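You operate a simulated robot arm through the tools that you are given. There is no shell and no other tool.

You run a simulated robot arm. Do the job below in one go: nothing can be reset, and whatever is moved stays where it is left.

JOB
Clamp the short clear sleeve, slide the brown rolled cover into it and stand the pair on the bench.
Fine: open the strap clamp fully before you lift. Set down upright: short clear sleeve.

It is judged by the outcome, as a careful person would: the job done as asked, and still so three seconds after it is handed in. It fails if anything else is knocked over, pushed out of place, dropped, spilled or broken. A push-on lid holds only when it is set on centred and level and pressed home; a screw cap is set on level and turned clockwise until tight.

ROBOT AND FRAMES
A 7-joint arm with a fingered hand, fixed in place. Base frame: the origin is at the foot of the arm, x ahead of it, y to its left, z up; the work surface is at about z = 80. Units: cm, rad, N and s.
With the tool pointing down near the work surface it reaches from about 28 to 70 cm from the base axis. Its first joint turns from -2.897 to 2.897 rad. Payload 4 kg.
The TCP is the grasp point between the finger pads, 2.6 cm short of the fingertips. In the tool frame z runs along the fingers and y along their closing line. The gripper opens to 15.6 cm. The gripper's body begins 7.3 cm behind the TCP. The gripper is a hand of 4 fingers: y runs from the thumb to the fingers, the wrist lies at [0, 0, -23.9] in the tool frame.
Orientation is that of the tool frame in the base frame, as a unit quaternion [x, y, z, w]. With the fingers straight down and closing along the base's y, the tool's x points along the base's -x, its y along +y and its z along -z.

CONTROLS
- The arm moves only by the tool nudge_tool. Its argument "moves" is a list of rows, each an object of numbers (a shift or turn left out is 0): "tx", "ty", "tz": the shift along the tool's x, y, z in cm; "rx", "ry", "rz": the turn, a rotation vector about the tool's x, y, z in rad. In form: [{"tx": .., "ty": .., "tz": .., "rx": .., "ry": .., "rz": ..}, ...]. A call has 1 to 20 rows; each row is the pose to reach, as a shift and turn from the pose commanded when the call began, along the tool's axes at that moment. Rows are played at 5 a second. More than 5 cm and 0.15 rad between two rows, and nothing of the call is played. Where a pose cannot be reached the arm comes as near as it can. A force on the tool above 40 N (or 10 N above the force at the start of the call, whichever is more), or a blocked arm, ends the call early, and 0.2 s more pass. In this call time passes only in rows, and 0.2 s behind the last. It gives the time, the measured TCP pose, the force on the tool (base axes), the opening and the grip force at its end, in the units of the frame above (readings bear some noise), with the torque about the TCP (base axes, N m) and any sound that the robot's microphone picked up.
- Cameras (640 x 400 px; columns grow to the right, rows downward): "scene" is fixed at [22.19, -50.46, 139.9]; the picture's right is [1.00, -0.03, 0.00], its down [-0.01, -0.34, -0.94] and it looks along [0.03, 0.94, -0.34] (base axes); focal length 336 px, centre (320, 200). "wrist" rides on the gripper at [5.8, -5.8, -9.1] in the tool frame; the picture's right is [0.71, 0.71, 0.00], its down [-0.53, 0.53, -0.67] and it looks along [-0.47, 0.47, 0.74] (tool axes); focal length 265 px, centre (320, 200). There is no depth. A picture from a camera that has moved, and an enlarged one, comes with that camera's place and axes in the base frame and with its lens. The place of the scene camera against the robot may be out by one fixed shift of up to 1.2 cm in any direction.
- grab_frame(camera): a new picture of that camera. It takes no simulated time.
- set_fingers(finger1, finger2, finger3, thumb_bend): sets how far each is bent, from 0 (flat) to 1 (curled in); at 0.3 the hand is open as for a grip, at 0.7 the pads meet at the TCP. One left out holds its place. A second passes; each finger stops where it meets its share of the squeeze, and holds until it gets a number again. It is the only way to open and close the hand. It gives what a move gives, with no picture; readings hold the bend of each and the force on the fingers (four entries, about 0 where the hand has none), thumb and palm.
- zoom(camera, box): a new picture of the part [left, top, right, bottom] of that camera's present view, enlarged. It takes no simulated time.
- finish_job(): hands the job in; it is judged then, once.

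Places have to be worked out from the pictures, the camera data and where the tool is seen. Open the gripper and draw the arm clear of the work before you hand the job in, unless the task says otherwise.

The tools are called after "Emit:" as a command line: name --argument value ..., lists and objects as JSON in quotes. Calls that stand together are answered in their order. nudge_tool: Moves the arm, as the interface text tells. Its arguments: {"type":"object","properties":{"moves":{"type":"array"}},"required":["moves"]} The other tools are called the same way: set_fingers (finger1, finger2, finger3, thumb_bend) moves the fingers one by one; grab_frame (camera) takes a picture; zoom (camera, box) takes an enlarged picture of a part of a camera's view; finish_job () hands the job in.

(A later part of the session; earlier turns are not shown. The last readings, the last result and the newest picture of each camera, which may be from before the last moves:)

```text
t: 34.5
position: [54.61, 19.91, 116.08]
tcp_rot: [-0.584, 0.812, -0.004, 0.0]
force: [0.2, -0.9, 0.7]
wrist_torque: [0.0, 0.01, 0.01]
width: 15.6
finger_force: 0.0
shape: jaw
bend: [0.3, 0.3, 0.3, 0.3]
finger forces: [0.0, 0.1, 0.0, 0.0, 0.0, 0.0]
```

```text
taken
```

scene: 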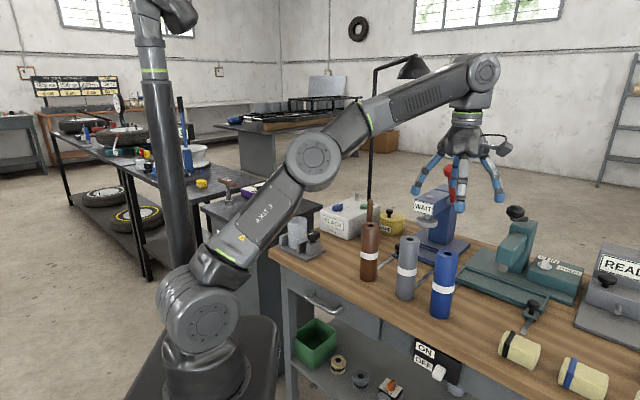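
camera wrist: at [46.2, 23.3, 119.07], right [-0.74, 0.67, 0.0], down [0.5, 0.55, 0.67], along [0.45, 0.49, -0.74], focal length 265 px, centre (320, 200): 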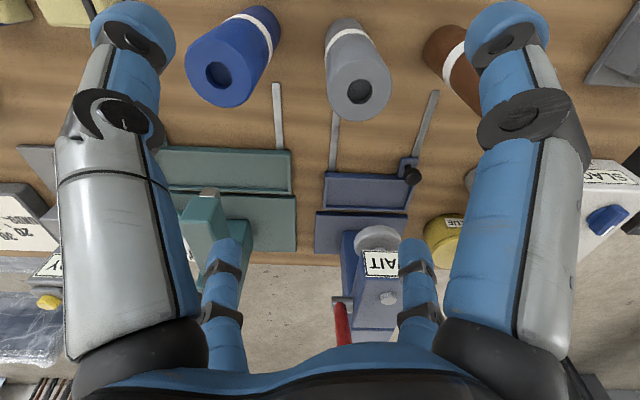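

The elbow disc now faces the camera squarely, so the loop lifted the elbow. I repeat it once more (draw in, roll left) to carry the elbow a bit to the right side.

Emit:
nudge_tool --moves '[{"tx": 1.368, "ty": 1.745, "tz": -1.2}, {"tx": 2.736, "ty": 3.49, "tz": -2.4}, {"tx": 4.104, "ty": 5.235, "tz": -3.6}, {"tx": 5.472, "ty": 6.98, "tz": -4.8}, {"tx": 6.84, "ty": 8.725, "tz": -6.0}, {"tx": 8.208, "ty": 10.47, "tz": -7.2}, {"tx": 9.576, "ty": 12.215, "tz": -8.4}, {"tx": 10.944, "ty": 13.96, "tz": -9.6}, {"tx": 12.312, "ty": 15.705, "tz": -10.8}, {"tx": 13.68, "ty": 17.45, "tz": -12.0}, {"tx": 11.815, "ty": 18.934, "tz": -12.12, "rx": -0.0622, "ry": -0.0782}, {"tx": 9.967, "ty": 20.403, "tz": -12.476, "rx": -0.1244, "ry": -0.1564}, {"tx": 8.157, "ty": 21.843, "tz": -13.067, "rx": -0.1866, "ry": -0.2346}, {"tx": 6.402, "ty": 23.239, "tz": -13.887, "rx": -0.2488, "ry": -0.3128}, {"tx": 4.72, "ty": 24.577, "tz": -14.926, "rx": -0.311, "ry": -0.391}, {"tx": 3.127, "ty": 25.844, "tz": -16.174, "rx": -0.3732, "ry": -0.4692}, {"tx": 1.64, "ty": 27.027, "tz": -17.62, "rx": -0.4354, "ry": -0.5474}, {"tx": 0.273, "ty": 28.114, "tz": -19.249, "rx": -0.4976, "ry": -0.6256}, {"tx": -0.96, "ty": 29.095, "tz": -21.044, "rx": -0.5598, "ry": -0.7038}, {"tx": -2.047, "ty": 29.959, "tz": -22.987, "rx": -0.622, "ry": -0.782}]'

Emit:
grab_frame --camera "scene"

```text
t: 38.7
position: [26.95, 31.33, 138.97]
tcp_rot: [-0.513, 0.713, 0.459, 0.131]
force: [-0.1, 0.0, -0.6]
wrist_torque: [-0.01, -0.02, -0.02]
width: 15.63
finger_force: 0.0
shape: jaw
bend: [0.3, 0.3, 0.3, 0.3]
finger forces: [0.0, 0.1, 0.1, 0.0, 0.0, 0.0]
```

```text
taken
```

scene: 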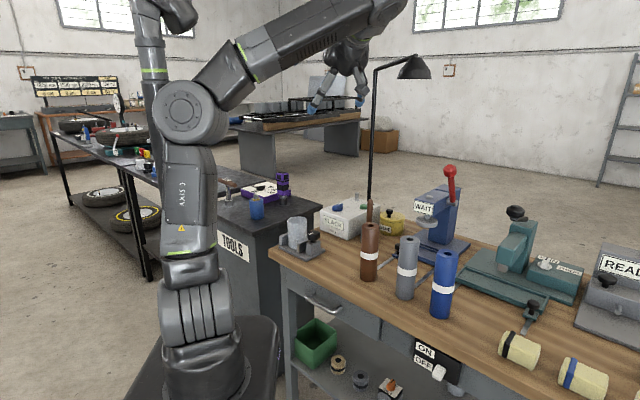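

At this same pose the elbow is less to the right than in the first loop, so the loop should be run in the other direction: roll back while drawn in, stretch, roll left while stretched, draw in. I do the first half.

Emit:
nudge_tool --moves '[{"tx": 1.865, "ty": -1.484, "tz": -0.12, "rx": 0.0622, "ry": 0.0782}, {"tx": 3.713, "ty": -2.953, "tz": -0.476, "rx": 0.1244, "ry": 0.1564}, {"tx": 5.523, "ty": -4.393, "tz": -1.067, "rx": 0.1866, "ry": 0.2346}, {"tx": 7.278, "ty": -5.789, "tz": -1.887, "rx": 0.2488, "ry": 0.3128}, {"tx": 8.96, "ty": -7.127, "tz": -2.926, "rx": 0.311, "ry": 0.391}, {"tx": 10.553, "ty": -8.394, "tz": -4.174, "rx": 0.3732, "ry": 0.4692}, {"tx": 12.04, "ty": -9.577, "tz": -5.62, "rx": 0.4354, "ry": 0.5474}, {"tx": 13.407, "ty": -10.664, "tz": -7.249, "rx": 0.4976, "ry": 0.6256}, {"tx": 14.64, "ty": -11.645, "tz": -9.044, "rx": 0.5598, "ry": 0.7038}, {"tx": 15.727, "ty": -12.509, "tz": -10.987, "rx": 0.622, "ry": 0.782}, {"tx": 15.145, "ty": -14.878, "tz": -10.352, "rx": 0.622, "ry": 0.782}, {"tx": 14.563, "ty": -17.247, "tz": -9.717, "rx": 0.622, "ry": 0.782}, {"tx": 13.981, "ty": -19.616, "tz": -9.082, "rx": 0.622, "ry": 0.782}, {"tx": 13.399, "ty": -21.985, "tz": -8.447, "rx": 0.622, "ry": 0.782}, {"tx": 12.817, "ty": -24.354, "tz": -7.812, "rx": 0.622, "ry": 0.782}, {"tx": 12.235, "ty": -26.723, "tz": -7.177, "rx": 0.622, "ry": 0.782}, {"tx": 11.653, "ty": -29.092, "tz": -6.542, "rx": 0.622, "ry": 0.782}, {"tx": 11.071, "ty": -31.461, "tz": -5.907, "rx": 0.622, "ry": 0.782}, {"tx": 10.489, "ty": -33.83, "tz": -5.272, "rx": 0.622, "ry": 0.782}, {"tx": 9.907, "ty": -36.199, "tz": -4.637, "rx": 0.622, "ry": 0.782}]'

Emit:
grab_frame --camera "scene"

```text
t: 42.9
position: [54.59, 19.7, 116.12]
tcp_rot: [-0.585, 0.811, -0.001, 0.001]
force: [0.2, 0.3, 0.0]
wrist_torque: [-0.04, -0.01, 0.0]
width: 15.59
finger_force: 0.1
shape: jaw
bend: [0.3, 0.3, 0.3, 0.3]
finger forces: [0.0, 0.1, 0.0, 0.0, 0.1, 0.0]
```

```text
taken
```

scene: 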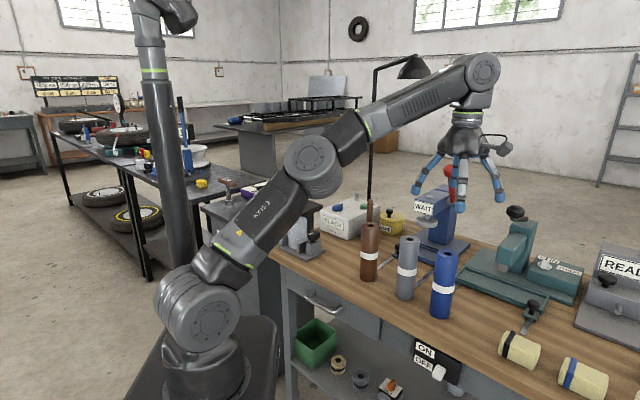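

At the same pose the elbow has drifted somewhat back to the left, so the controller may be biased to a home posture. I test this by holding still for a few seconds.

Emit:
nudge_tool --moves '[{"tz": 0.1}, {"tz": 0}, {"tz": 0.1}, {"tz": 0}, {"tz": 0.1}, {"tz": 0}, {"tz": 0.1}, {"tz": 0}, {"tz": 0.1}, {"tz": 0}, {"tz": 0.1}, {"tz": 0}, {"tz": 0.1}, {"tz": 0}, {"tz": 0.1}, {"tz": 0}, {"tz": 0.1}, {"tz": 0}, {"tz": 0.1}, {"tz": 0}]'

Emit:
grab_frame --camera "scene"

```text
t: 47.1
position: [54.79, 19.8, 116.19]
tcp_rot: [-0.584, 0.812, -0.002, 0.001]
force: [0.3, 0.4, 0.6]
wrist_torque: [0.03, -0.03, 0.04]
width: 15.6
finger_force: 0.1
shape: jaw
bend: [0.3, 0.3, 0.3, 0.3]
finger forces: [0.0, 0.1, 0.0, 0.0, 0.0, 0.1]
```

```text
taken
```

scene: 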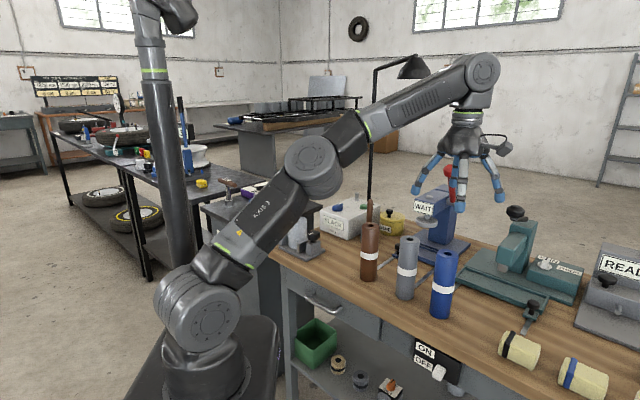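

No drift while holding, so posture only changes along moves. From this better posture I swing left at full stretch again, turning the hand less than the arm, to see whether the elbow now clears the column.

Emit:
nudge_tool --moves '[{"tx": -1.84, "ty": 1.52, "rz": -0.036}, {"tx": -3.61, "ty": 3.12, "rz": -0.072}, {"tx": -5.31, "ty": 4.79, "rz": -0.108}, {"tx": -6.95, "ty": 6.52, "rz": -0.144}, {"tx": -8.51, "ty": 8.33, "rz": -0.18}, {"tx": -10.0, "ty": 10.19, "rz": -0.216}, {"tx": -11.41, "ty": 12.12, "rz": -0.252}, {"tx": -12.74, "ty": 14.1, "rz": -0.288}, {"tx": -13.99, "ty": 16.13, "rz": -0.324}, {"tx": -15.15, "ty": 18.21, "rz": -0.36}, {"tx": -16.23, "ty": 20.34, "rz": -0.396}, {"tx": -17.22, "ty": 22.51, "rz": -0.432}, {"tx": -18.12, "ty": 24.72, "rz": -0.468}, {"tx": -18.92, "ty": 26.97, "rz": -0.504}, {"tx": -19.64, "ty": 29.24, "rz": -0.54}, {"tx": -20.26, "ty": 31.54, "rz": -0.576}, {"tx": -20.79, "ty": 33.87, "rz": -0.612}, {"tx": -21.22, "ty": 36.22, "rz": -0.648}, {"tx": -21.55, "ty": 38.58, "rz": -0.684}, {"tx": -21.79, "ty": 40.96, "rz": -0.72}]'

Emit:
grab_frame --camera "scene"

Emit:
grab_frame --camera "wrist"

```text
t: 51.3
position: [22.79, 53.43, 115.9]
tcp_rot: [0.833, -0.554, 0.003, 0.0]
force: [-0.2, -0.8, -0.3]
wrist_torque: [0.01, 0.01, 0.02]
width: 15.62
finger_force: 0.1
shape: jaw
bend: [0.3, 0.3, 0.3, 0.3]
finger forces: [0.0, 0.0, 0.0, 0.0, 0.1, 0.0]
```

```text
taken
```

scene: 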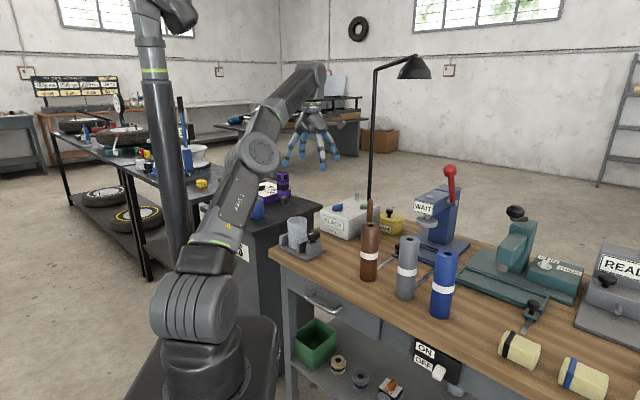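

```text
taken
camera wrist: at [30.43, 50.42, 125.01], right [-0.38, -0.93, 0.0], down [-0.69, 0.28, 0.67], along [-0.62, 0.25, -0.75], focal length 265 px, centre (320, 200)
```

wrist: 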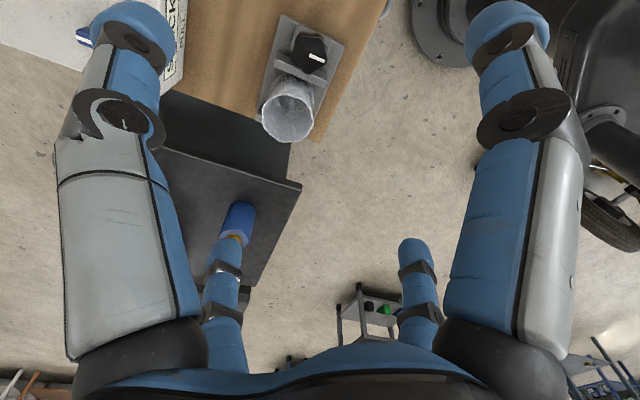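

Excellent: the elbow now stays well clear of the column with the hand over the clamp side. The camera also sees the clamp from the other side; I zoom in for triangulation.

Emit:
zoom --camera "wrist" --box '[230, 0, 370, 150]'

```text
2.67 times, centred on (300, 75) of wrist
camera zoom: at [30.43, 50.42, 125.01], right [-0.38, -0.93, 0.0], down [-0.69, 0.28, 0.67], along [-0.62, 0.25, -0.75], focal length 708 px, centre (373, 533)
```

zoom: 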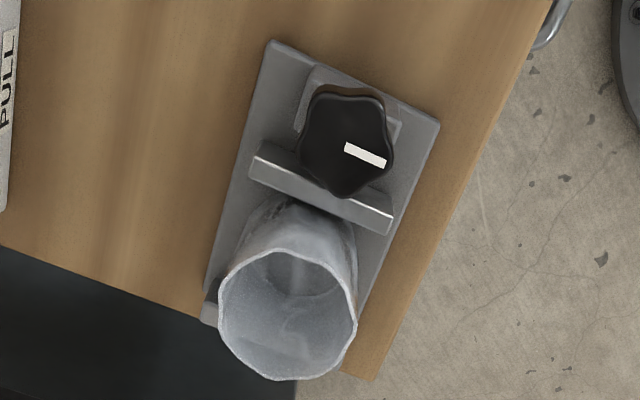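

Triangulating both views: knob top centre (23.0, 54.7, 88.4), sleeve rim centre (17.3, 60.45, 90.5) with outer diameter about 7.1. Before gripping the knob I close the fingers partway in free air to learn their shape.

Emit:
set_fingers --finger1 0.5 --finger2 0.5 --finger3 0.5 --thumb_bend 0.5

Emit:
zoom --camera "scene" --box '[260, 60, 380, 200]'

Emit:
grab_frame --camera "wrist"

```text
t: 52.3
position: [22.81, 53.5, 115.95]
tcp_rot: [0.832, -0.554, 0.002, 0.0]
force: [-0.2, 0.5, -0.6]
wrist_torque: [-0.01, 0.01, 0.0]
width: 5.14
finger_force: 0.0
shape: fingers
bend: [0.5, 0.5, 0.5, 0.5]
finger forces: [0.0, 0.1, 0.0, 0.0, 0.0, 0.0]
```

```text
2.86 times, centred on (320, 130) of scene
camera zoom: at [22.19, -50.46, 139.9], right [1.0, -0.03, 0.0], down [-0.01, -0.34, -0.94], along [0.03, 0.94, -0.34], focal length 960 px, centre (320, 400)
```

zoom: 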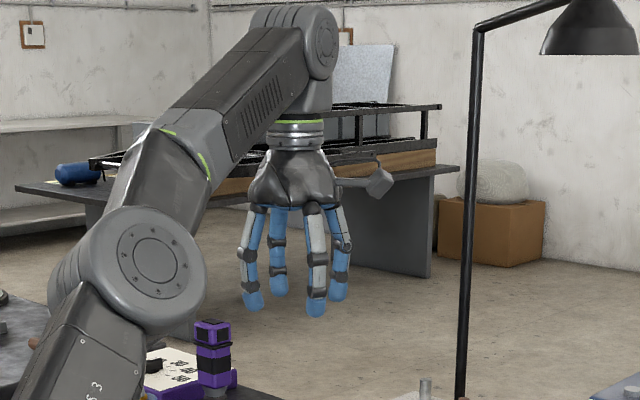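

```text
taken
camera wrist: at [30.45, 50.41, 125.0], right [-0.38, -0.93, 0.0], down [-0.69, 0.28, 0.67], along [-0.62, 0.25, -0.75], focal length 265 px, centre (320, 200)
```

wrist: 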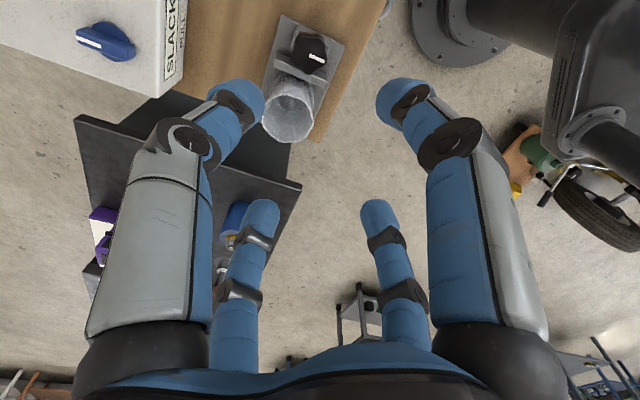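

At bend 0.5 the fingers hang almost straight, about 5 cm apart inside. I go above the knob at z 97, turn the hand to the symmetric angle (sleeve between two fingers), and check alignment.

Emit:
nudge_tool --moves '[{"tx": -0.13, "ty": -0.08, "tz": 2.36, "rz": 0.05}, {"tx": -0.26, "ty": -0.16, "tz": 4.72, "rz": 0.1}, {"tx": -0.39, "ty": -0.24, "tz": 7.1, "rz": 0.15}, {"tx": -0.52, "ty": -0.32, "tz": 9.45, "rz": 0.2}, {"tx": -0.64, "ty": -0.4, "tz": 11.8, "rz": 0.25}, {"tx": -0.77, "ty": -0.49, "tz": 14.2, "rz": 0.3}, {"tx": -0.9, "ty": -0.57, "tz": 16.5, "rz": 0.35}, {"tx": -1.03, "ty": -0.65, "tz": 18.9, "rz": 0.397}]'

Emit:
set_fingers --finger1 0.44 --finger2 0.44 --finger3 0.44 --thumb_bend 0.44

Emit:
grab_frame --camera "wrist"

Emit:
grab_frame --camera "scene"

```text
t: 54.1
position: [23.77, 54.28, 97.74]
tcp_rot: [-0.702, 0.712, 0.004, 0.004]
force: [-0.2, 0.2, -0.1]
wrist_torque: [0.0, -0.01, 0.01]
width: 5.14
finger_force: 0.2
shape: fingers
bend: [0.5, 0.5, 0.5, 0.5]
finger forces: [0.1, 0.0, 0.0, 0.0, 0.1, 0.0]
```

```text
t: 55.1
position: [23.84, 54.33, 97.46]
tcp_rot: [-0.702, 0.712, 0.001, 0.003]
force: [-0.7, 0.0, -0.2]
wrist_torque: [0.01, 0.0, 0.01]
width: 6.75
finger_force: 0.2
shape: fingers
bend: [0.44, 0.44, 0.44, 0.44]
finger forces: [0.0, 0.1, 0.1, 0.0, 0.0, 0.0]
```

```text
taken
camera wrist: at [29.61, 48.43, 106.57], right [-0.72, -0.7, -0.01], down [-0.52, 0.53, 0.67], along [-0.46, 0.48, -0.74], focal length 265 px, centre (320, 200)
```

wrist: 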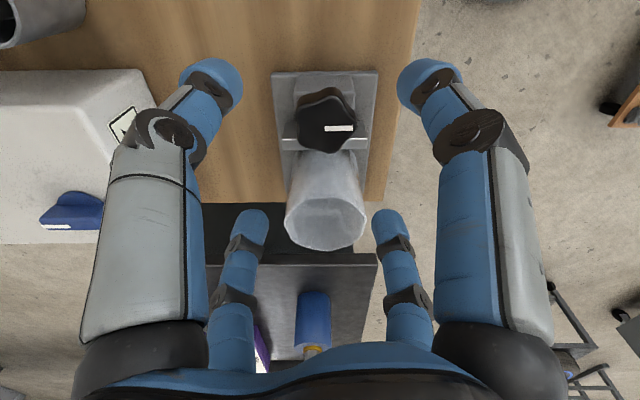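

```text
taken
```

scene: 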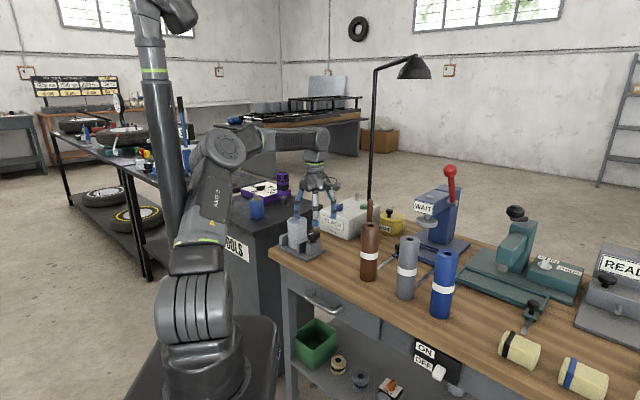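

The hand is about 0.9 cm to the right of the commanded spot, a pure first-joint error, so the elbow is just brushing the post. Descending should move the elbow outward and free it; I go down a little to z≈93.5 and check.

Emit:
nudge_tool --moves '[{"tz": 0.8}, {"tz": 1.6}, {"tz": 2.4}, {"tz": 3.2}, {"tz": 4.0}]'

Emit:
grab_frame --camera "scene"

Emit:
grab_frame --camera "wrist"

```text
t: 56.3
position: [24.5, 54.33, 94.35]
tcp_rot: [-0.697, 0.717, 0.009, 0.007]
force: [-0.2, -0.3, -0.3]
wrist_torque: [0.02, 0.0, 0.03]
width: 6.74
finger_force: 0.1
shape: fingers
bend: [0.44, 0.44, 0.44, 0.44]
finger forces: [0.1, 0.0, 0.0, 0.1, 0.0, 0.2]
```

```text
taken
```

scene: 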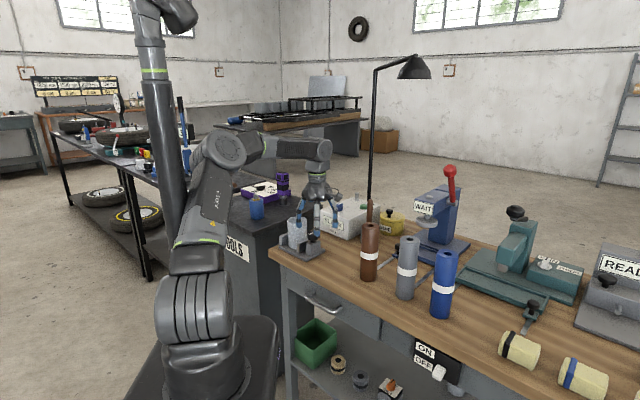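

```text
taken
camera wrist: at [30.19, 48.09, 103.26], right [-0.73, -0.69, -0.02], down [-0.51, 0.53, 0.68], along [-0.46, 0.5, -0.73], focal length 265 px, centre (320, 200)
```

wrist: 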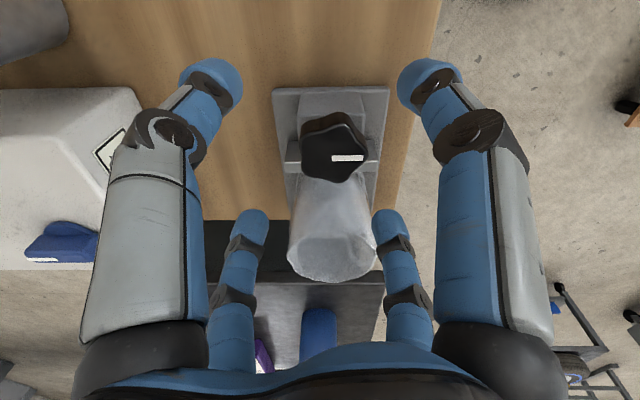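

The elbow presses on the post more as I go down, and clockwise hand turns push it that way. I lift and turn the hand counter-clockwise by a quarter turn or so (the fingers are four-fold symmetric), which should carry the elbow right.

Emit:
nudge_tool --moves '[{"tz": -2.5}, {"tz": -5}, {"tz": -7.5}, {"tz": -9, "rz": -0.09}, {"tz": -9, "rz": -0.18}, {"tz": -9, "rz": -0.27}, {"tz": -9, "rz": -0.36}, {"tz": -9, "rz": -0.45}, {"tz": -9, "rz": -0.54}, {"tz": -9, "rz": -0.63}, {"tz": -9, "rz": -0.72}, {"tz": -9, "rz": -0.81}, {"tz": -9, "rz": -0.9}, {"tz": -9, "rz": -0.99}, {"tz": -9, "rz": -1.08}, {"tz": -9, "rz": -1.17}, {"tz": -9, "rz": -1.26}, {"tz": -9, "rz": -1.35}, {"tz": -9, "rz": -1.44}, {"tz": -9, "rz": -1.53}]'

Emit:
grab_frame --camera "scene"

```text
t: 60.5
position: [22.96, 54.6, 101.99]
tcp_rot: [1.0, -0.02, 0.002, 0.002]
force: [-0.5, 0.2, 0.5]
wrist_torque: [0.02, -0.01, -0.03]
width: 6.78
finger_force: 0.1
shape: fingers
bend: [0.44, 0.44, 0.44, 0.44]
finger forces: [0.0, 0.1, 0.0, 0.1, 0.1, 0.1]
```

```text
taken
```

scene: 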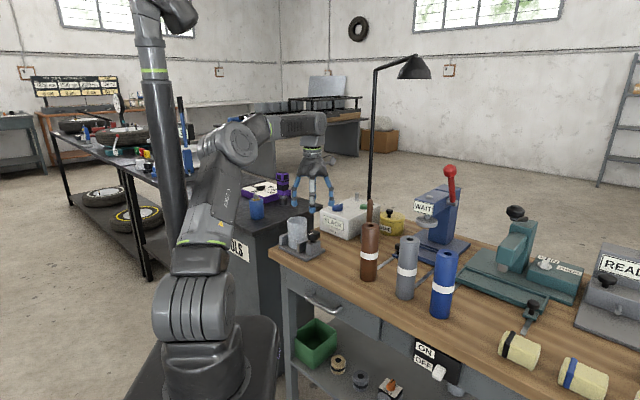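

At this angle (ψ≈3.1) the arm reaches the commanded point exactly and the elbow has moved right. I descend toward the knob in steps, checking for error.

Emit:
nudge_tool --moves '[{"tz": 1.5}, {"tz": 3}, {"tz": 4.5}, {"tz": 6}, {"tz": 7.5}, {"tz": 9}]'

Emit:
grab_frame --camera "scene"

Emit:
grab_frame --camera "wrist"

```text
t: 61.9
position: [23.01, 54.76, 93.1]
tcp_rot: [1.0, -0.021, 0.002, 0.002]
force: [0.1, 0.0, -0.2]
wrist_torque: [0.01, 0.01, -0.02]
width: 6.77
finger_force: 0.0
shape: fingers
bend: [0.44, 0.44, 0.44, 0.44]
finger forces: [0.1, 0.1, 0.1, 0.0, 0.1, 0.0]
```

```text
taken
```

scene: 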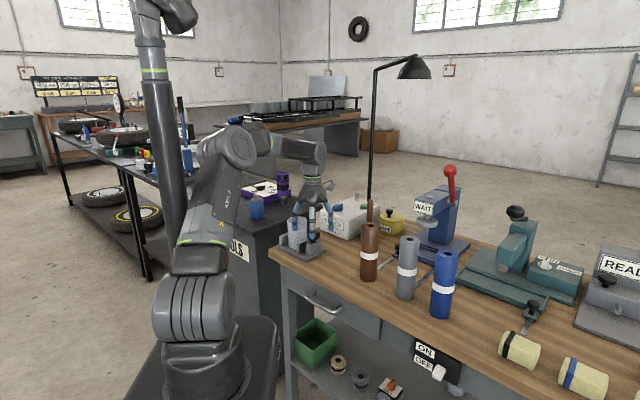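

```text
taken
camera wrist: at [29.07, 60.3, 102.14], right [0.68, -0.74, 0.0], down [-0.55, -0.5, 0.67], along [-0.49, -0.45, -0.74], focal length 265 px, centre (320, 200)
```

wrist: 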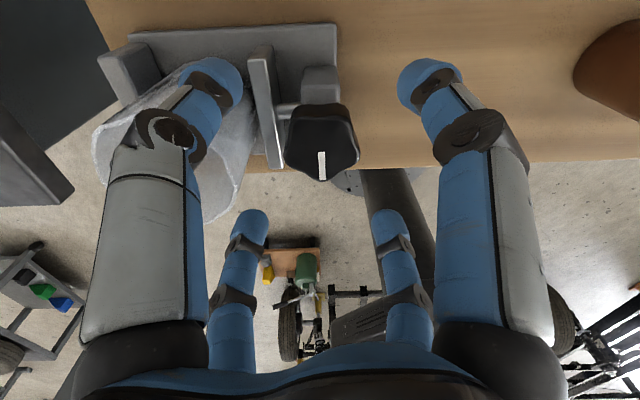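

The hand is exactly over the knob (23.0, 54.76) and the fingers straddle it with the sleeve between two fingers. I lower to the knob height, slowly.

Emit:
nudge_tool --moves '[{"tz": 0.7}, {"tz": 1.4}, {"tz": 2.1}, {"tz": 2.8}, {"tz": 3.4}, {"tz": 4.0}, {"tz": 4.5}, {"tz": 4.9}]'

Emit:
zoom --camera "scene" --box '[260, 170, 360, 270]'

Emit:
grab_frame --camera "wrist"

```text
t: 63.7
position: [23.01, 54.64, 88.17]
tcp_rot: [1.0, -0.021, 0.001, 0.001]
force: [-0.5, -0.4, 5.2]
wrist_torque: [0.14, 0.19, 0.02]
width: 6.77
finger_force: 2.7
shape: fingers
bend: [0.44, 0.44, 0.44, 0.44]
finger forces: [0.0, 0.0, 2.6, 0.0, 2.3, 0.0]
```

```text
4.00 times, centred on (310, 220) of scene
camera zoom: at [22.19, -50.46, 139.9], right [1.0, -0.03, 0.0], down [-0.01, -0.34, -0.94], along [0.03, 0.94, -0.34], focal length 1344 px, centre (360, 120)
```

zoom: 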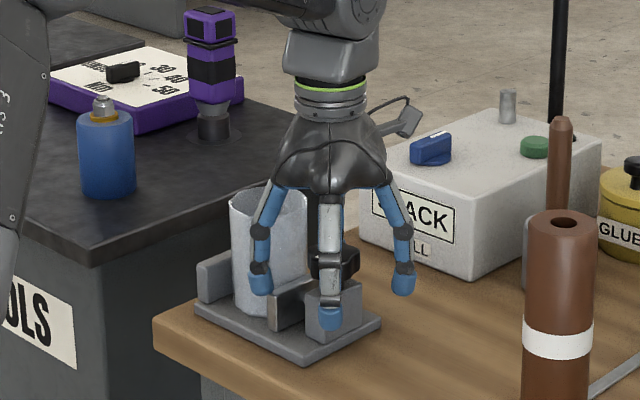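

```text
taken
camera wrist: at [29.13, 60.2, 97.25], right [0.68, -0.74, 0.0], down [-0.55, -0.5, 0.67], along [-0.49, -0.45, -0.74], focal length 265 px, centre (320, 200)
```

wrist: 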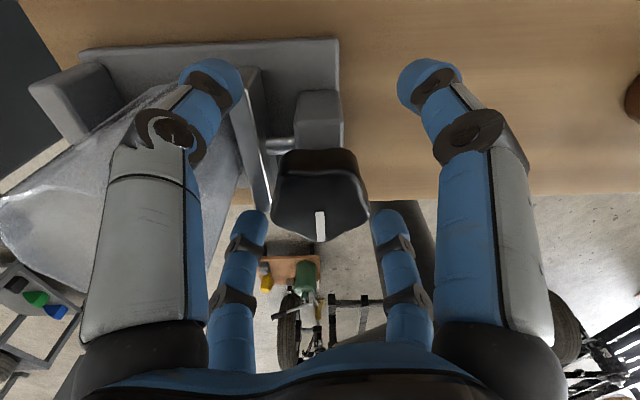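

Two fingertips rest lightly on the jaw bar (about 2.5 N each), so I raise 0.8 cm and then begin to close evenly on the knob.

Emit:
nudge_tool --moves '[{"tz": -0.4}, {"tz": -0.8}]'

Emit:
set_fingers --finger1 0.52 --finger2 0.52 --finger3 0.52 --thumb_bend 0.52

Emit:
grab_frame --camera "wrist"

Emit:
zoom --camera "scene" --box '[260, 170, 360, 270]'

```text
t: 64.3
position: [23.06, 54.57, 88.93]
tcp_rot: [1.0, -0.021, 0.001, 0.002]
force: [0.5, 0.4, 0.4]
wrist_torque: [-0.02, -0.03, 0.0]
width: 6.78
finger_force: 0.1
shape: fingers
bend: [0.44, 0.44, 0.44, 0.44]
finger forces: [0.1, 0.0, 0.0, 0.0, 0.0, 0.0]
```

```text
t: 65.3
position: [23.01, 54.57, 88.91]
tcp_rot: [1.0, -0.021, 0.002, 0.001]
force: [-0.5, -0.7, -0.7]
wrist_torque: [-0.01, -0.02, 0.05]
width: 4.56
finger_force: 0.2
shape: fingers
bend: [0.52, 0.52, 0.52, 0.52]
finger forces: [0.0, 0.1, 0.1, 0.0, 0.1, 0.0]
```

```text
taken
camera wrist: at [29.13, 60.19, 97.97], right [0.68, -0.74, 0.0], down [-0.55, -0.5, 0.67], along [-0.49, -0.46, -0.74], focal length 265 px, centre (320, 200)
```

wrist: 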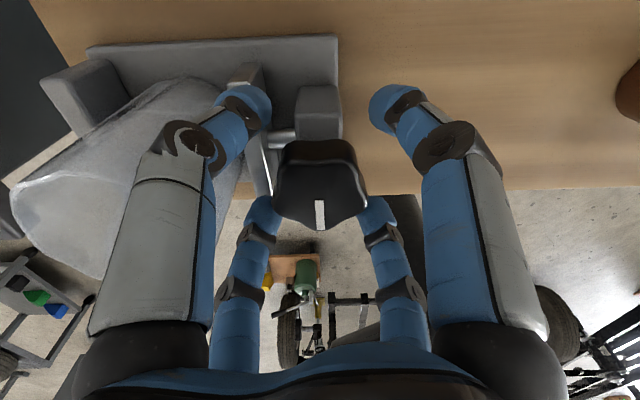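

```text
4.00 times, centred on (310, 220) of scene
camera zoom: at [22.19, -50.46, 139.9], right [1.0, -0.03, 0.0], down [-0.01, -0.34, -0.94], along [0.03, 0.94, -0.34], focal length 1344 px, centre (360, 120)
```

zoom: 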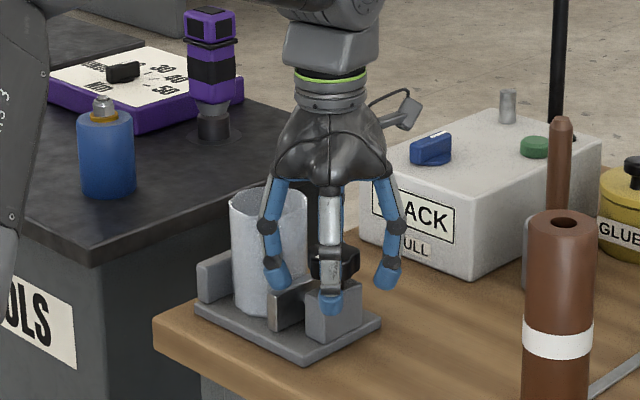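

No contact yet at 0.52; I close the fingers onto the knob.

Emit:
set_fingers --finger1 0.62 --finger2 0.62 --finger3 0.62 --thumb_bend 0.62

Emit:
grab_frame --camera "wrist"

Emit:
zoom --camera "scene" --box '[260, 170, 360, 270]'

```text
t: 66.3
position: [23.06, 54.53, 88.83]
tcp_rot: [1.0, -0.021, 0.001, 0.002]
force: [0.4, 2.1, -0.7]
wrist_torque: [0.03, 0.0, 0.0]
width: 2.14
finger_force: 1.7
shape: fingers
bend: [0.61, 0.61, 0.61, 0.61]
finger forces: [1.1, 0.5, 0.7, 0.0, 2.4, 0.0]
```

```text
taken
camera wrist: at [29.13, 60.2, 97.96], right [0.68, -0.74, 0.0], down [-0.55, -0.5, 0.67], along [-0.49, -0.45, -0.74], focal length 265 px, centre (320, 200)
```

wrist: 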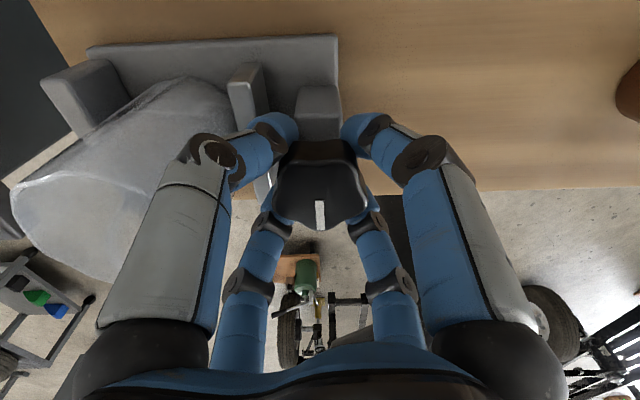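

```text
4.00 times, centred on (310, 220) of scene
camera zoom: at [22.19, -50.46, 139.9], right [1.0, -0.03, 0.0], down [-0.01, -0.34, -0.94], along [0.03, 0.94, -0.34], focal length 1344 px, centre (360, 120)
```

zoom: 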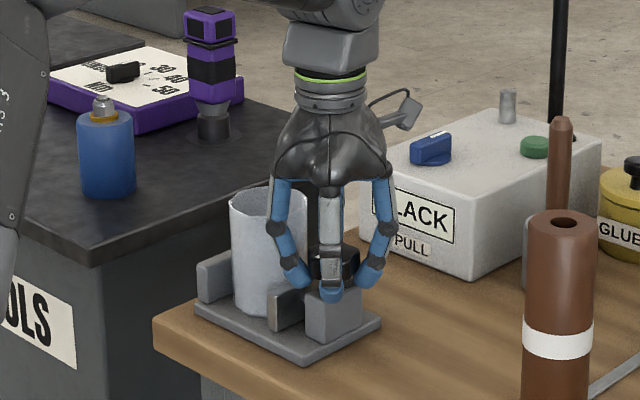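

Light contact on all fingers. I squeeze more firmly before turning.

Emit:
set_fingers --finger1 0.75 --finger2 0.75 --finger3 0.75 --thumb_bend 0.75

Emit:
grab_frame --camera "wrist"

```text
t: 67.3
position: [23.03, 54.68, 88.76]
tcp_rot: [1.0, -0.021, 0.0, 0.002]
force: [2.1, 12.8, -14.9]
wrist_torque: [0.17, -0.03, -0.02]
width: 1.84
finger_force: 25.6
shape: fingers
bend: [0.62, 0.62, 0.63, 0.63]
finger forces: [10.1, 9.0, 10.1, 0.0, 22.3, 0.0]
```

```text
taken
camera wrist: at [29.12, 60.25, 97.89], right [0.68, -0.74, 0.0], down [-0.55, -0.5, 0.67], along [-0.49, -0.46, -0.74], focal length 265 px, centre (320, 200)
```

wrist: 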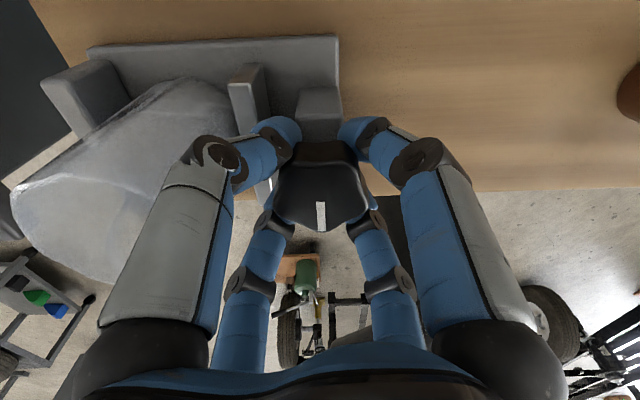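

Firm grip (10–22 N per finger). Now I turn the knob clockwise (seen from above) by 0.6 rad and watch the jaw.

Emit:
nudge_tool --moves '[{"rz": 0.06}, {"rz": 0.12}, {"rz": 0.18}, {"rz": 0.24}, {"rz": 0.3}, {"rz": 0.36}, {"rz": 0.42}, {"rz": 0.48}, {"rz": 0.54}, {"rz": 0.6}]'

Emit:
grab_frame --camera "wrist"

Emit:
zoom --camera "scene" --box '[260, 170, 360, 270]'

```text
t: 69.5
position: [22.95, 54.63, 88.85]
tcp_rot: [0.949, -0.315, 0.002, 0.002]
force: [5.3, 11.2, -22.0]
wrist_torque: [0.15, 0.0, 0.01]
width: 1.87
finger_force: 26.9
shape: fingers
bend: [0.62, 0.62, 0.62, 0.62]
finger forces: [9.6, 9.8, 11.4, 0.1, 23.3, 0.0]
```

```text
taken
camera wrist: at [31.2, 55.89, 97.95], right [0.14, -0.99, 0.0], down [-0.74, -0.1, 0.67], along [-0.66, -0.1, -0.75], focal length 265 px, centre (320, 200)
```

wrist: 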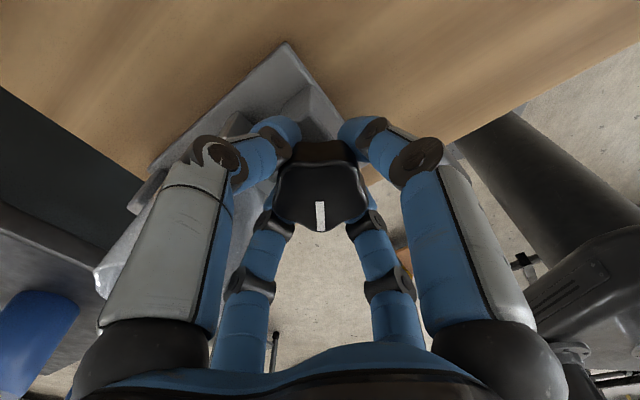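

```text
4.00 times, centred on (310, 220) of scene
camera zoom: at [22.19, -50.46, 139.9], right [1.0, -0.03, 0.0], down [-0.01, -0.34, -0.94], along [0.03, 0.94, -0.34], focal length 1344 px, centre (360, 120)
```

zoom: 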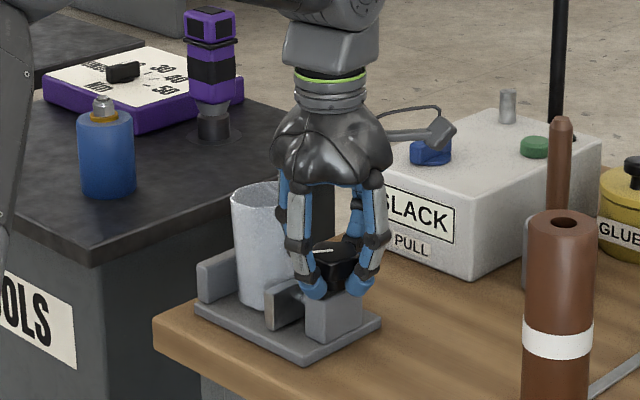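

The knob turned with the hand (pointer stays aligned) and the jaw moved toward the sleeve. I continue clockwise another 0.5 rad, watching forces and sound.

Emit:
nudge_tool --moves '[{"rz": 0.06}, {"rz": 0.12}, {"rz": 0.18}, {"rz": 0.24}, {"rz": 0.3}, {"rz": 0.36}, {"rz": 0.42}, {"rz": 0.48}, {"rz": 0.54}]'

Emit:
grab_frame --camera "scene"

Emit:
zoom --camera "scene" --box '[260, 170, 360, 270]'

```text
t: 71.5
position: [23.08, 54.68, 88.95]
tcp_rot: [0.83, -0.558, 0.002, 0.0]
force: [7.2, 13.9, -23.7]
wrist_torque: [0.16, 0.0, 0.21]
width: 1.83
finger_force: 26.7
shape: fingers
bend: [0.62, 0.62, 0.62, 0.62]
finger forces: [9.8, 10.1, 10.7, 0.0, 23.4, 0.1]
```

```text
taken
```

scene: 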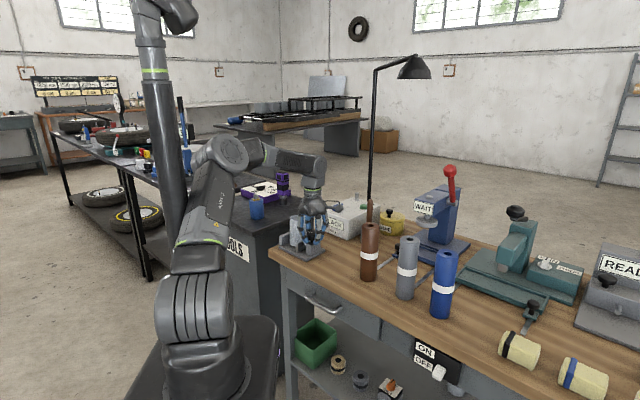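

```text
4.00 times, centred on (310, 220) of scene
camera zoom: at [22.19, -50.46, 139.9], right [1.0, -0.03, 0.0], down [-0.01, -0.34, -0.94], along [0.03, 0.94, -0.34], focal length 1344 px, centre (360, 120)
```

zoom: 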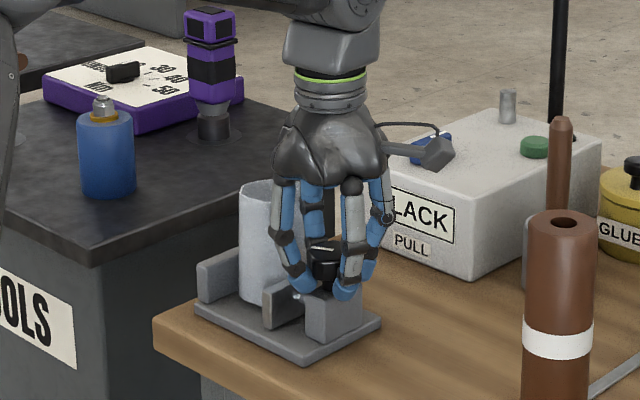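

Torque has risen to 0.21 Nm, so the jaw is meeting the sleeve. I look closely at the jaw and sleeve.

Emit:
zoom --camera "scene" --box '[274, 205, 334, 265]'

Emit:
grab_frame --camera "wrist"

```text
6.67 times, centred on (304, 235) of scene
camera zoom: at [22.19, -50.46, 139.9], right [1.0, -0.03, 0.0], down [-0.01, -0.34, -0.94], along [0.03, 0.94, -0.34], focal length 2241 px, centre (427, -33)
```

zoom: 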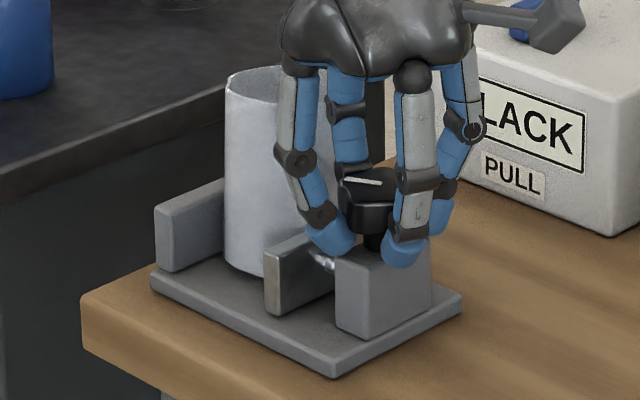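

```text
taken
camera wrist: at [30.67, 51.54, 97.97], right [-0.39, -0.92, 0.0], down [-0.69, 0.29, 0.67], along [-0.61, 0.26, -0.75], focal length 265 px, centre (320, 200)
```

wrist: 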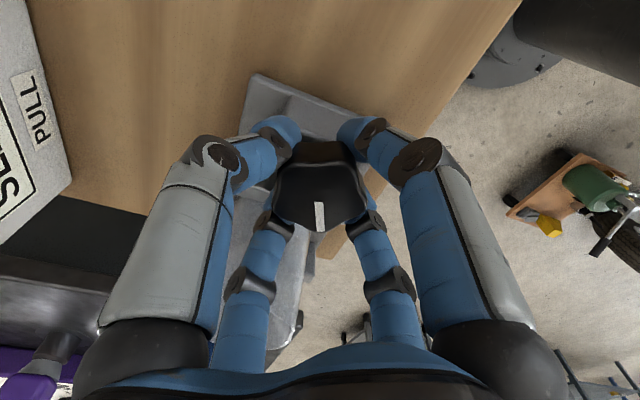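

The jaw has advanced, but a finger knuckle seems to have pushed the sleeve a couple of cm sideways along the jaws. I turn a little more to find whether the clamp is now tight.

Emit:
nudge_tool --moves '[{"rz": 0.05}, {"rz": 0.1}, {"rz": 0.15}, {"rz": 0.2}]'

Emit:
grab_frame --camera "wrist"

Emit:
zoom --camera "scene" --box '[274, 205, 334, 265]'

```text
t: 72.2
position: [23.06, 54.62, 88.95]
tcp_rot: [0.795, -0.607, -0.002, 0.001]
force: [2.7, 13.6, -19.3]
wrist_torque: [0.19, 0.01, 0.16]
width: 1.81
finger_force: 24.1
shape: fingers
bend: [0.62, 0.62, 0.62, 0.63]
finger forces: [8.6, 9.9, 10.8, 0.1, 19.5, 0.0]
stopped in row 3: the force on the tool passed its limit at 42 N (the readings are from after the stop); the commanded pose is now the measured one
```

```text
taken
camera wrist: at [30.38, 50.59, 97.9], right [-0.5, -0.87, 0.0], down [-0.64, 0.37, 0.67], along [-0.58, 0.33, -0.74], focal length 265 px, centre (320, 200)
```

wrist: 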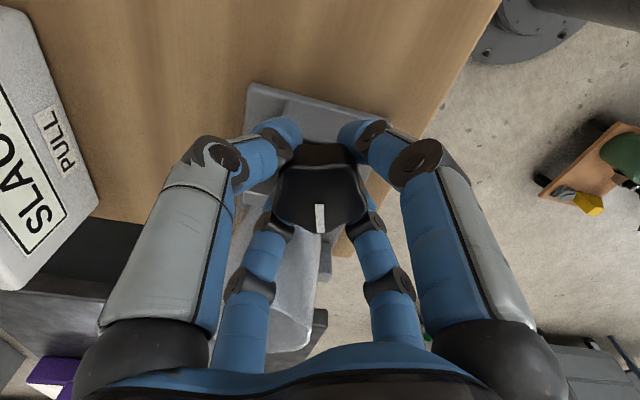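

```text
6.67 times, centred on (304, 235) of scene
camera zoom: at [22.19, -50.46, 139.9], right [1.0, -0.03, 0.0], down [-0.01, -0.34, -0.94], along [0.03, 0.94, -0.34], focal length 2241 px, centre (427, -33)
```

zoom: 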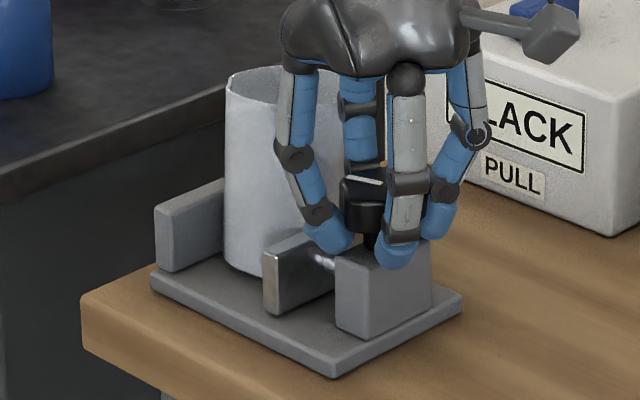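

The tool force hit its limit as the torque rose, so the clamp appears tight after about 1.26 rad. I release the knob only slightly (so no finger pushes the sleeve) and lift straight up to inspect.

Emit:
set_fingers --finger1 0.52 --finger2 0.52 --finger3 0.52 --thumb_bend 0.52

Emit:
nudge_tool --moves '[{"tz": -1}, {"tz": -2}, {"tz": -3.5}, {"tz": -5}, {"tz": -7}, {"tz": -9}, {"tz": -11}, {"tz": -13}]'

Emit:
zoom --camera "scene" --box '[264, 200, 344, 265]'

Emit:
grab_frame --camera "wrist"

```text
t: 73.2
position: [23.23, 54.51, 89.05]
tcp_rot: [0.794, -0.607, 0.0, 0.0]
force: [2.7, -3.5, 2.1]
wrist_torque: [0.22, 0.09, -0.13]
width: 4.47
finger_force: 2.8
shape: fingers
bend: [0.52, 0.52, 0.53, 0.52]
finger forces: [0.0, 0.0, 5.2, 0.1, 0.1, 0.0]
```

```text
t: 75.0
position: [23.36, 54.47, 101.94]
tcp_rot: [0.795, -0.607, -0.001, 0.0]
force: [0.3, 1.0, 1.3]
wrist_torque: [0.0, 0.0, 0.02]
width: 4.47
finger_force: 0.0
shape: fingers
bend: [0.52, 0.52, 0.52, 0.52]
finger forces: [0.0, 0.1, 0.0, 0.0, 0.0, 0.0]
```

```text
6.15 times, centred on (304, 232) of scene
camera zoom: at [22.19, -50.46, 139.9], right [1.0, -0.03, 0.0], down [-0.01, -0.34, -0.94], along [0.03, 0.94, -0.34], focal length 2068 px, centre (418, 0)
```

zoom: 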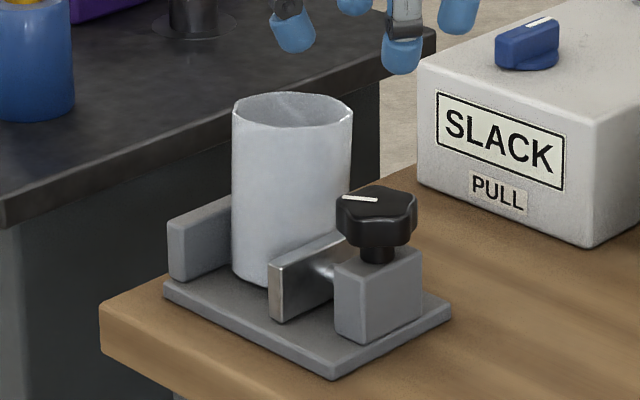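

```text
taken
camera wrist: at [30.4, 50.48, 111.11], right [-0.5, -0.87, 0.0], down [-0.65, 0.37, 0.67], along [-0.58, 0.33, -0.74], focal length 265 px, centre (320, 200)
```

wrist: 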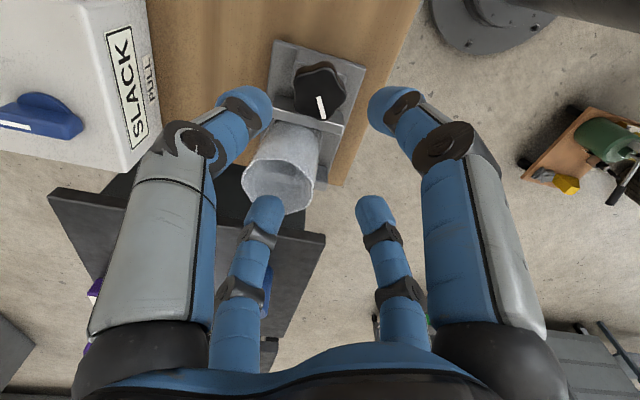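

The sleeve is still upright between the jaws, shifted a bit to the back. I zoom the wrist view on the jaw contact.

Emit:
zoom --camera "wrist" --box '[220, 20, 400, 220]'

Emit:
zoom --camera "scene" --box '[280, 210, 325, 255]'

```text
2.00 times, centred on (310, 120) of wrist
camera zoom: at [30.4, 50.48, 111.11], right [-0.5, -0.87, 0.0], down [-0.65, 0.37, 0.67], along [-0.58, 0.33, -0.74], focal length 531 px, centre (340, 360)
```

zoom: 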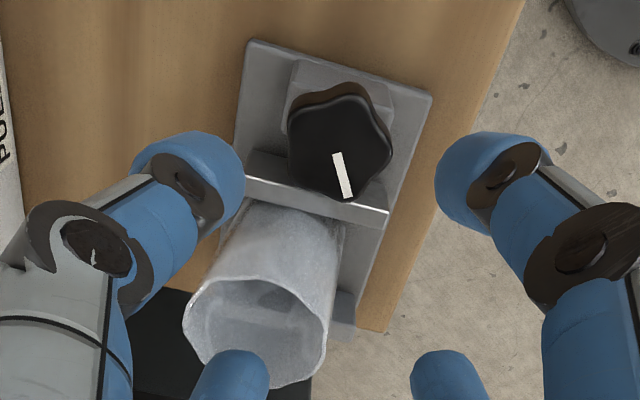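

```text
8.89 times, centred on (302, 232) of scene
camera zoom: at [22.19, -50.46, 139.9], right [1.0, -0.03, 0.0], down [-0.01, -0.34, -0.94], along [0.03, 0.94, -0.34], focal length 2988 px, centre (476, -89)
```

zoom: 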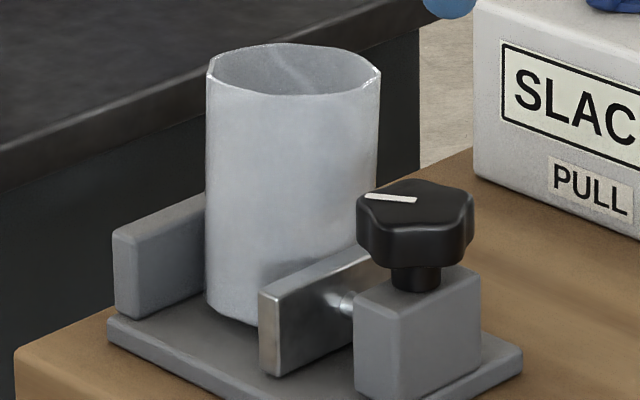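

The sleeve is held between jaw bar and fixed pad, rim centre now near (17.9, 63). Next the brown roll: from my views its axis is at (39.95, 40.05), top at z 97.8, about 5.1 cm thick. I rise and move above it.

Emit:
nudge_tool --moves '[{"tz": -3.3}, {"tz": -6.6}, {"tz": -10}, {"tx": 1.83, "ty": -1.22, "tz": -10, "rz": 0.038}, {"tx": 3.65, "ty": -2.45, "tz": -10, "rz": 0.075}, {"tx": 5.48, "ty": -3.67, "tz": -10, "rz": 0.113}, {"tx": 7.3, "ty": -4.89, "tz": -10, "rz": 0.151}, {"tx": 9.13, "ty": -6.12, "tz": -10, "rz": 0.189}, {"tx": 10.96, "ty": -7.34, "tz": -10, "rz": 0.226}, {"tx": 12.78, "ty": -8.56, "tz": -10, "rz": 0.264}, {"tx": 14.61, "ty": -9.78, "tz": -10, "rz": 0.302}, {"tx": 16.43, "ty": -11.01, "tz": -10, "rz": 0.339}, {"tx": 18.26, "ty": -12.23, "tz": -10, "rz": 0.377}]'

Emit:
set_fingers --finger1 0.4 --finger2 0.4 --finger3 0.4 --thumb_bend 0.4

Emit:
grab_frame --camera "wrist"

Emit:
grab_frame --camera "scene"

```text
t: 77.8
position: [39.87, 40.28, 111.91]
tcp_rot: [-0.666, 0.746, 0.001, -0.001]
force: [-0.4, -0.1, 0.7]
wrist_torque: [0.04, 0.01, 0.01]
width: 4.5
finger_force: 0.0
shape: fingers
bend: [0.52, 0.52, 0.52, 0.52]
finger forces: [0.1, 0.1, 0.0, 0.1, 0.0, 0.0]
```

```text
t: 78.8
position: [39.83, 40.23, 111.95]
tcp_rot: [-0.667, 0.745, -0.001, -0.001]
force: [-0.3, 0.4, -0.7]
wrist_torque: [-0.02, -0.01, 0.02]
width: 7.9
finger_force: 0.0
shape: fingers
bend: [0.4, 0.4, 0.4, 0.4]
finger forces: [0.1, 0.0, 0.0, 0.0, 0.0, 0.0]
```

```text
taken
camera wrist: at [45.02, 33.85, 121.06], right [-0.78, -0.63, 0.0], down [-0.46, 0.58, 0.67], along [-0.42, 0.52, -0.74], focal length 265 px, centre (320, 200)
```

wrist: 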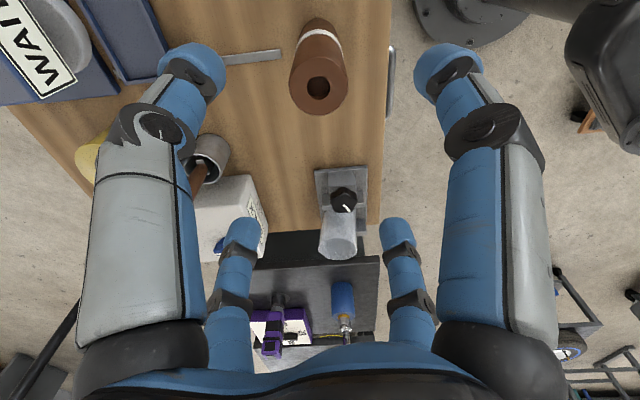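

```text
taken
```

scene: 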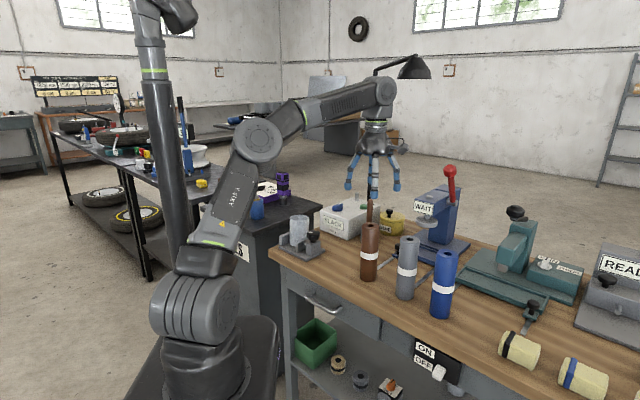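

A good view with both the roll and the sleeve. I zoom on each for precise positions.

Emit:
zoom --camera "wrist" --box '[260, 10, 380, 130]'

Emit:
zoom --camera "wrist" --box '[290, 150, 390, 270]'

```text
3.33 times, centred on (320, 70) of wrist
camera zoom: at [45.02, 33.85, 121.06], right [-0.78, -0.63, 0.0], down [-0.46, 0.58, 0.67], along [-0.42, 0.52, -0.74], focal length 885 px, centre (320, 633)
```

zoom: 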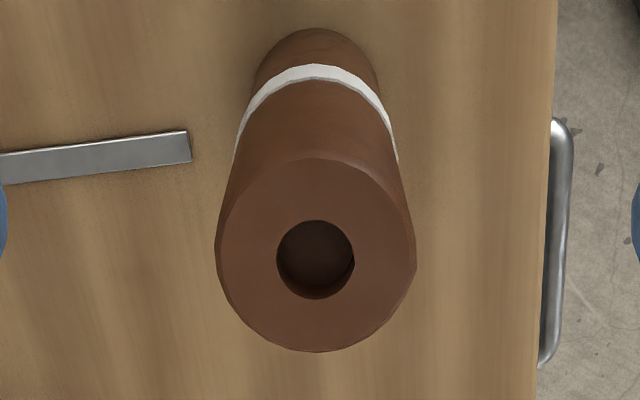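

```text
3.33 times, centred on (340, 210) of wrist
camera zoom: at [45.02, 33.85, 121.06], right [-0.78, -0.63, 0.0], down [-0.46, 0.58, 0.67], along [-0.42, 0.52, -0.74], focal length 885 px, centre (253, 167)
```

zoom: 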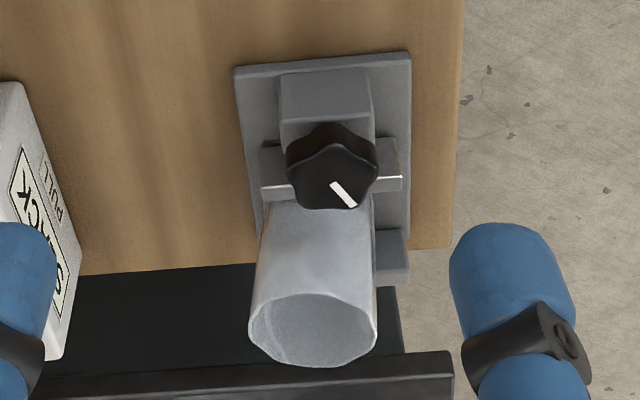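

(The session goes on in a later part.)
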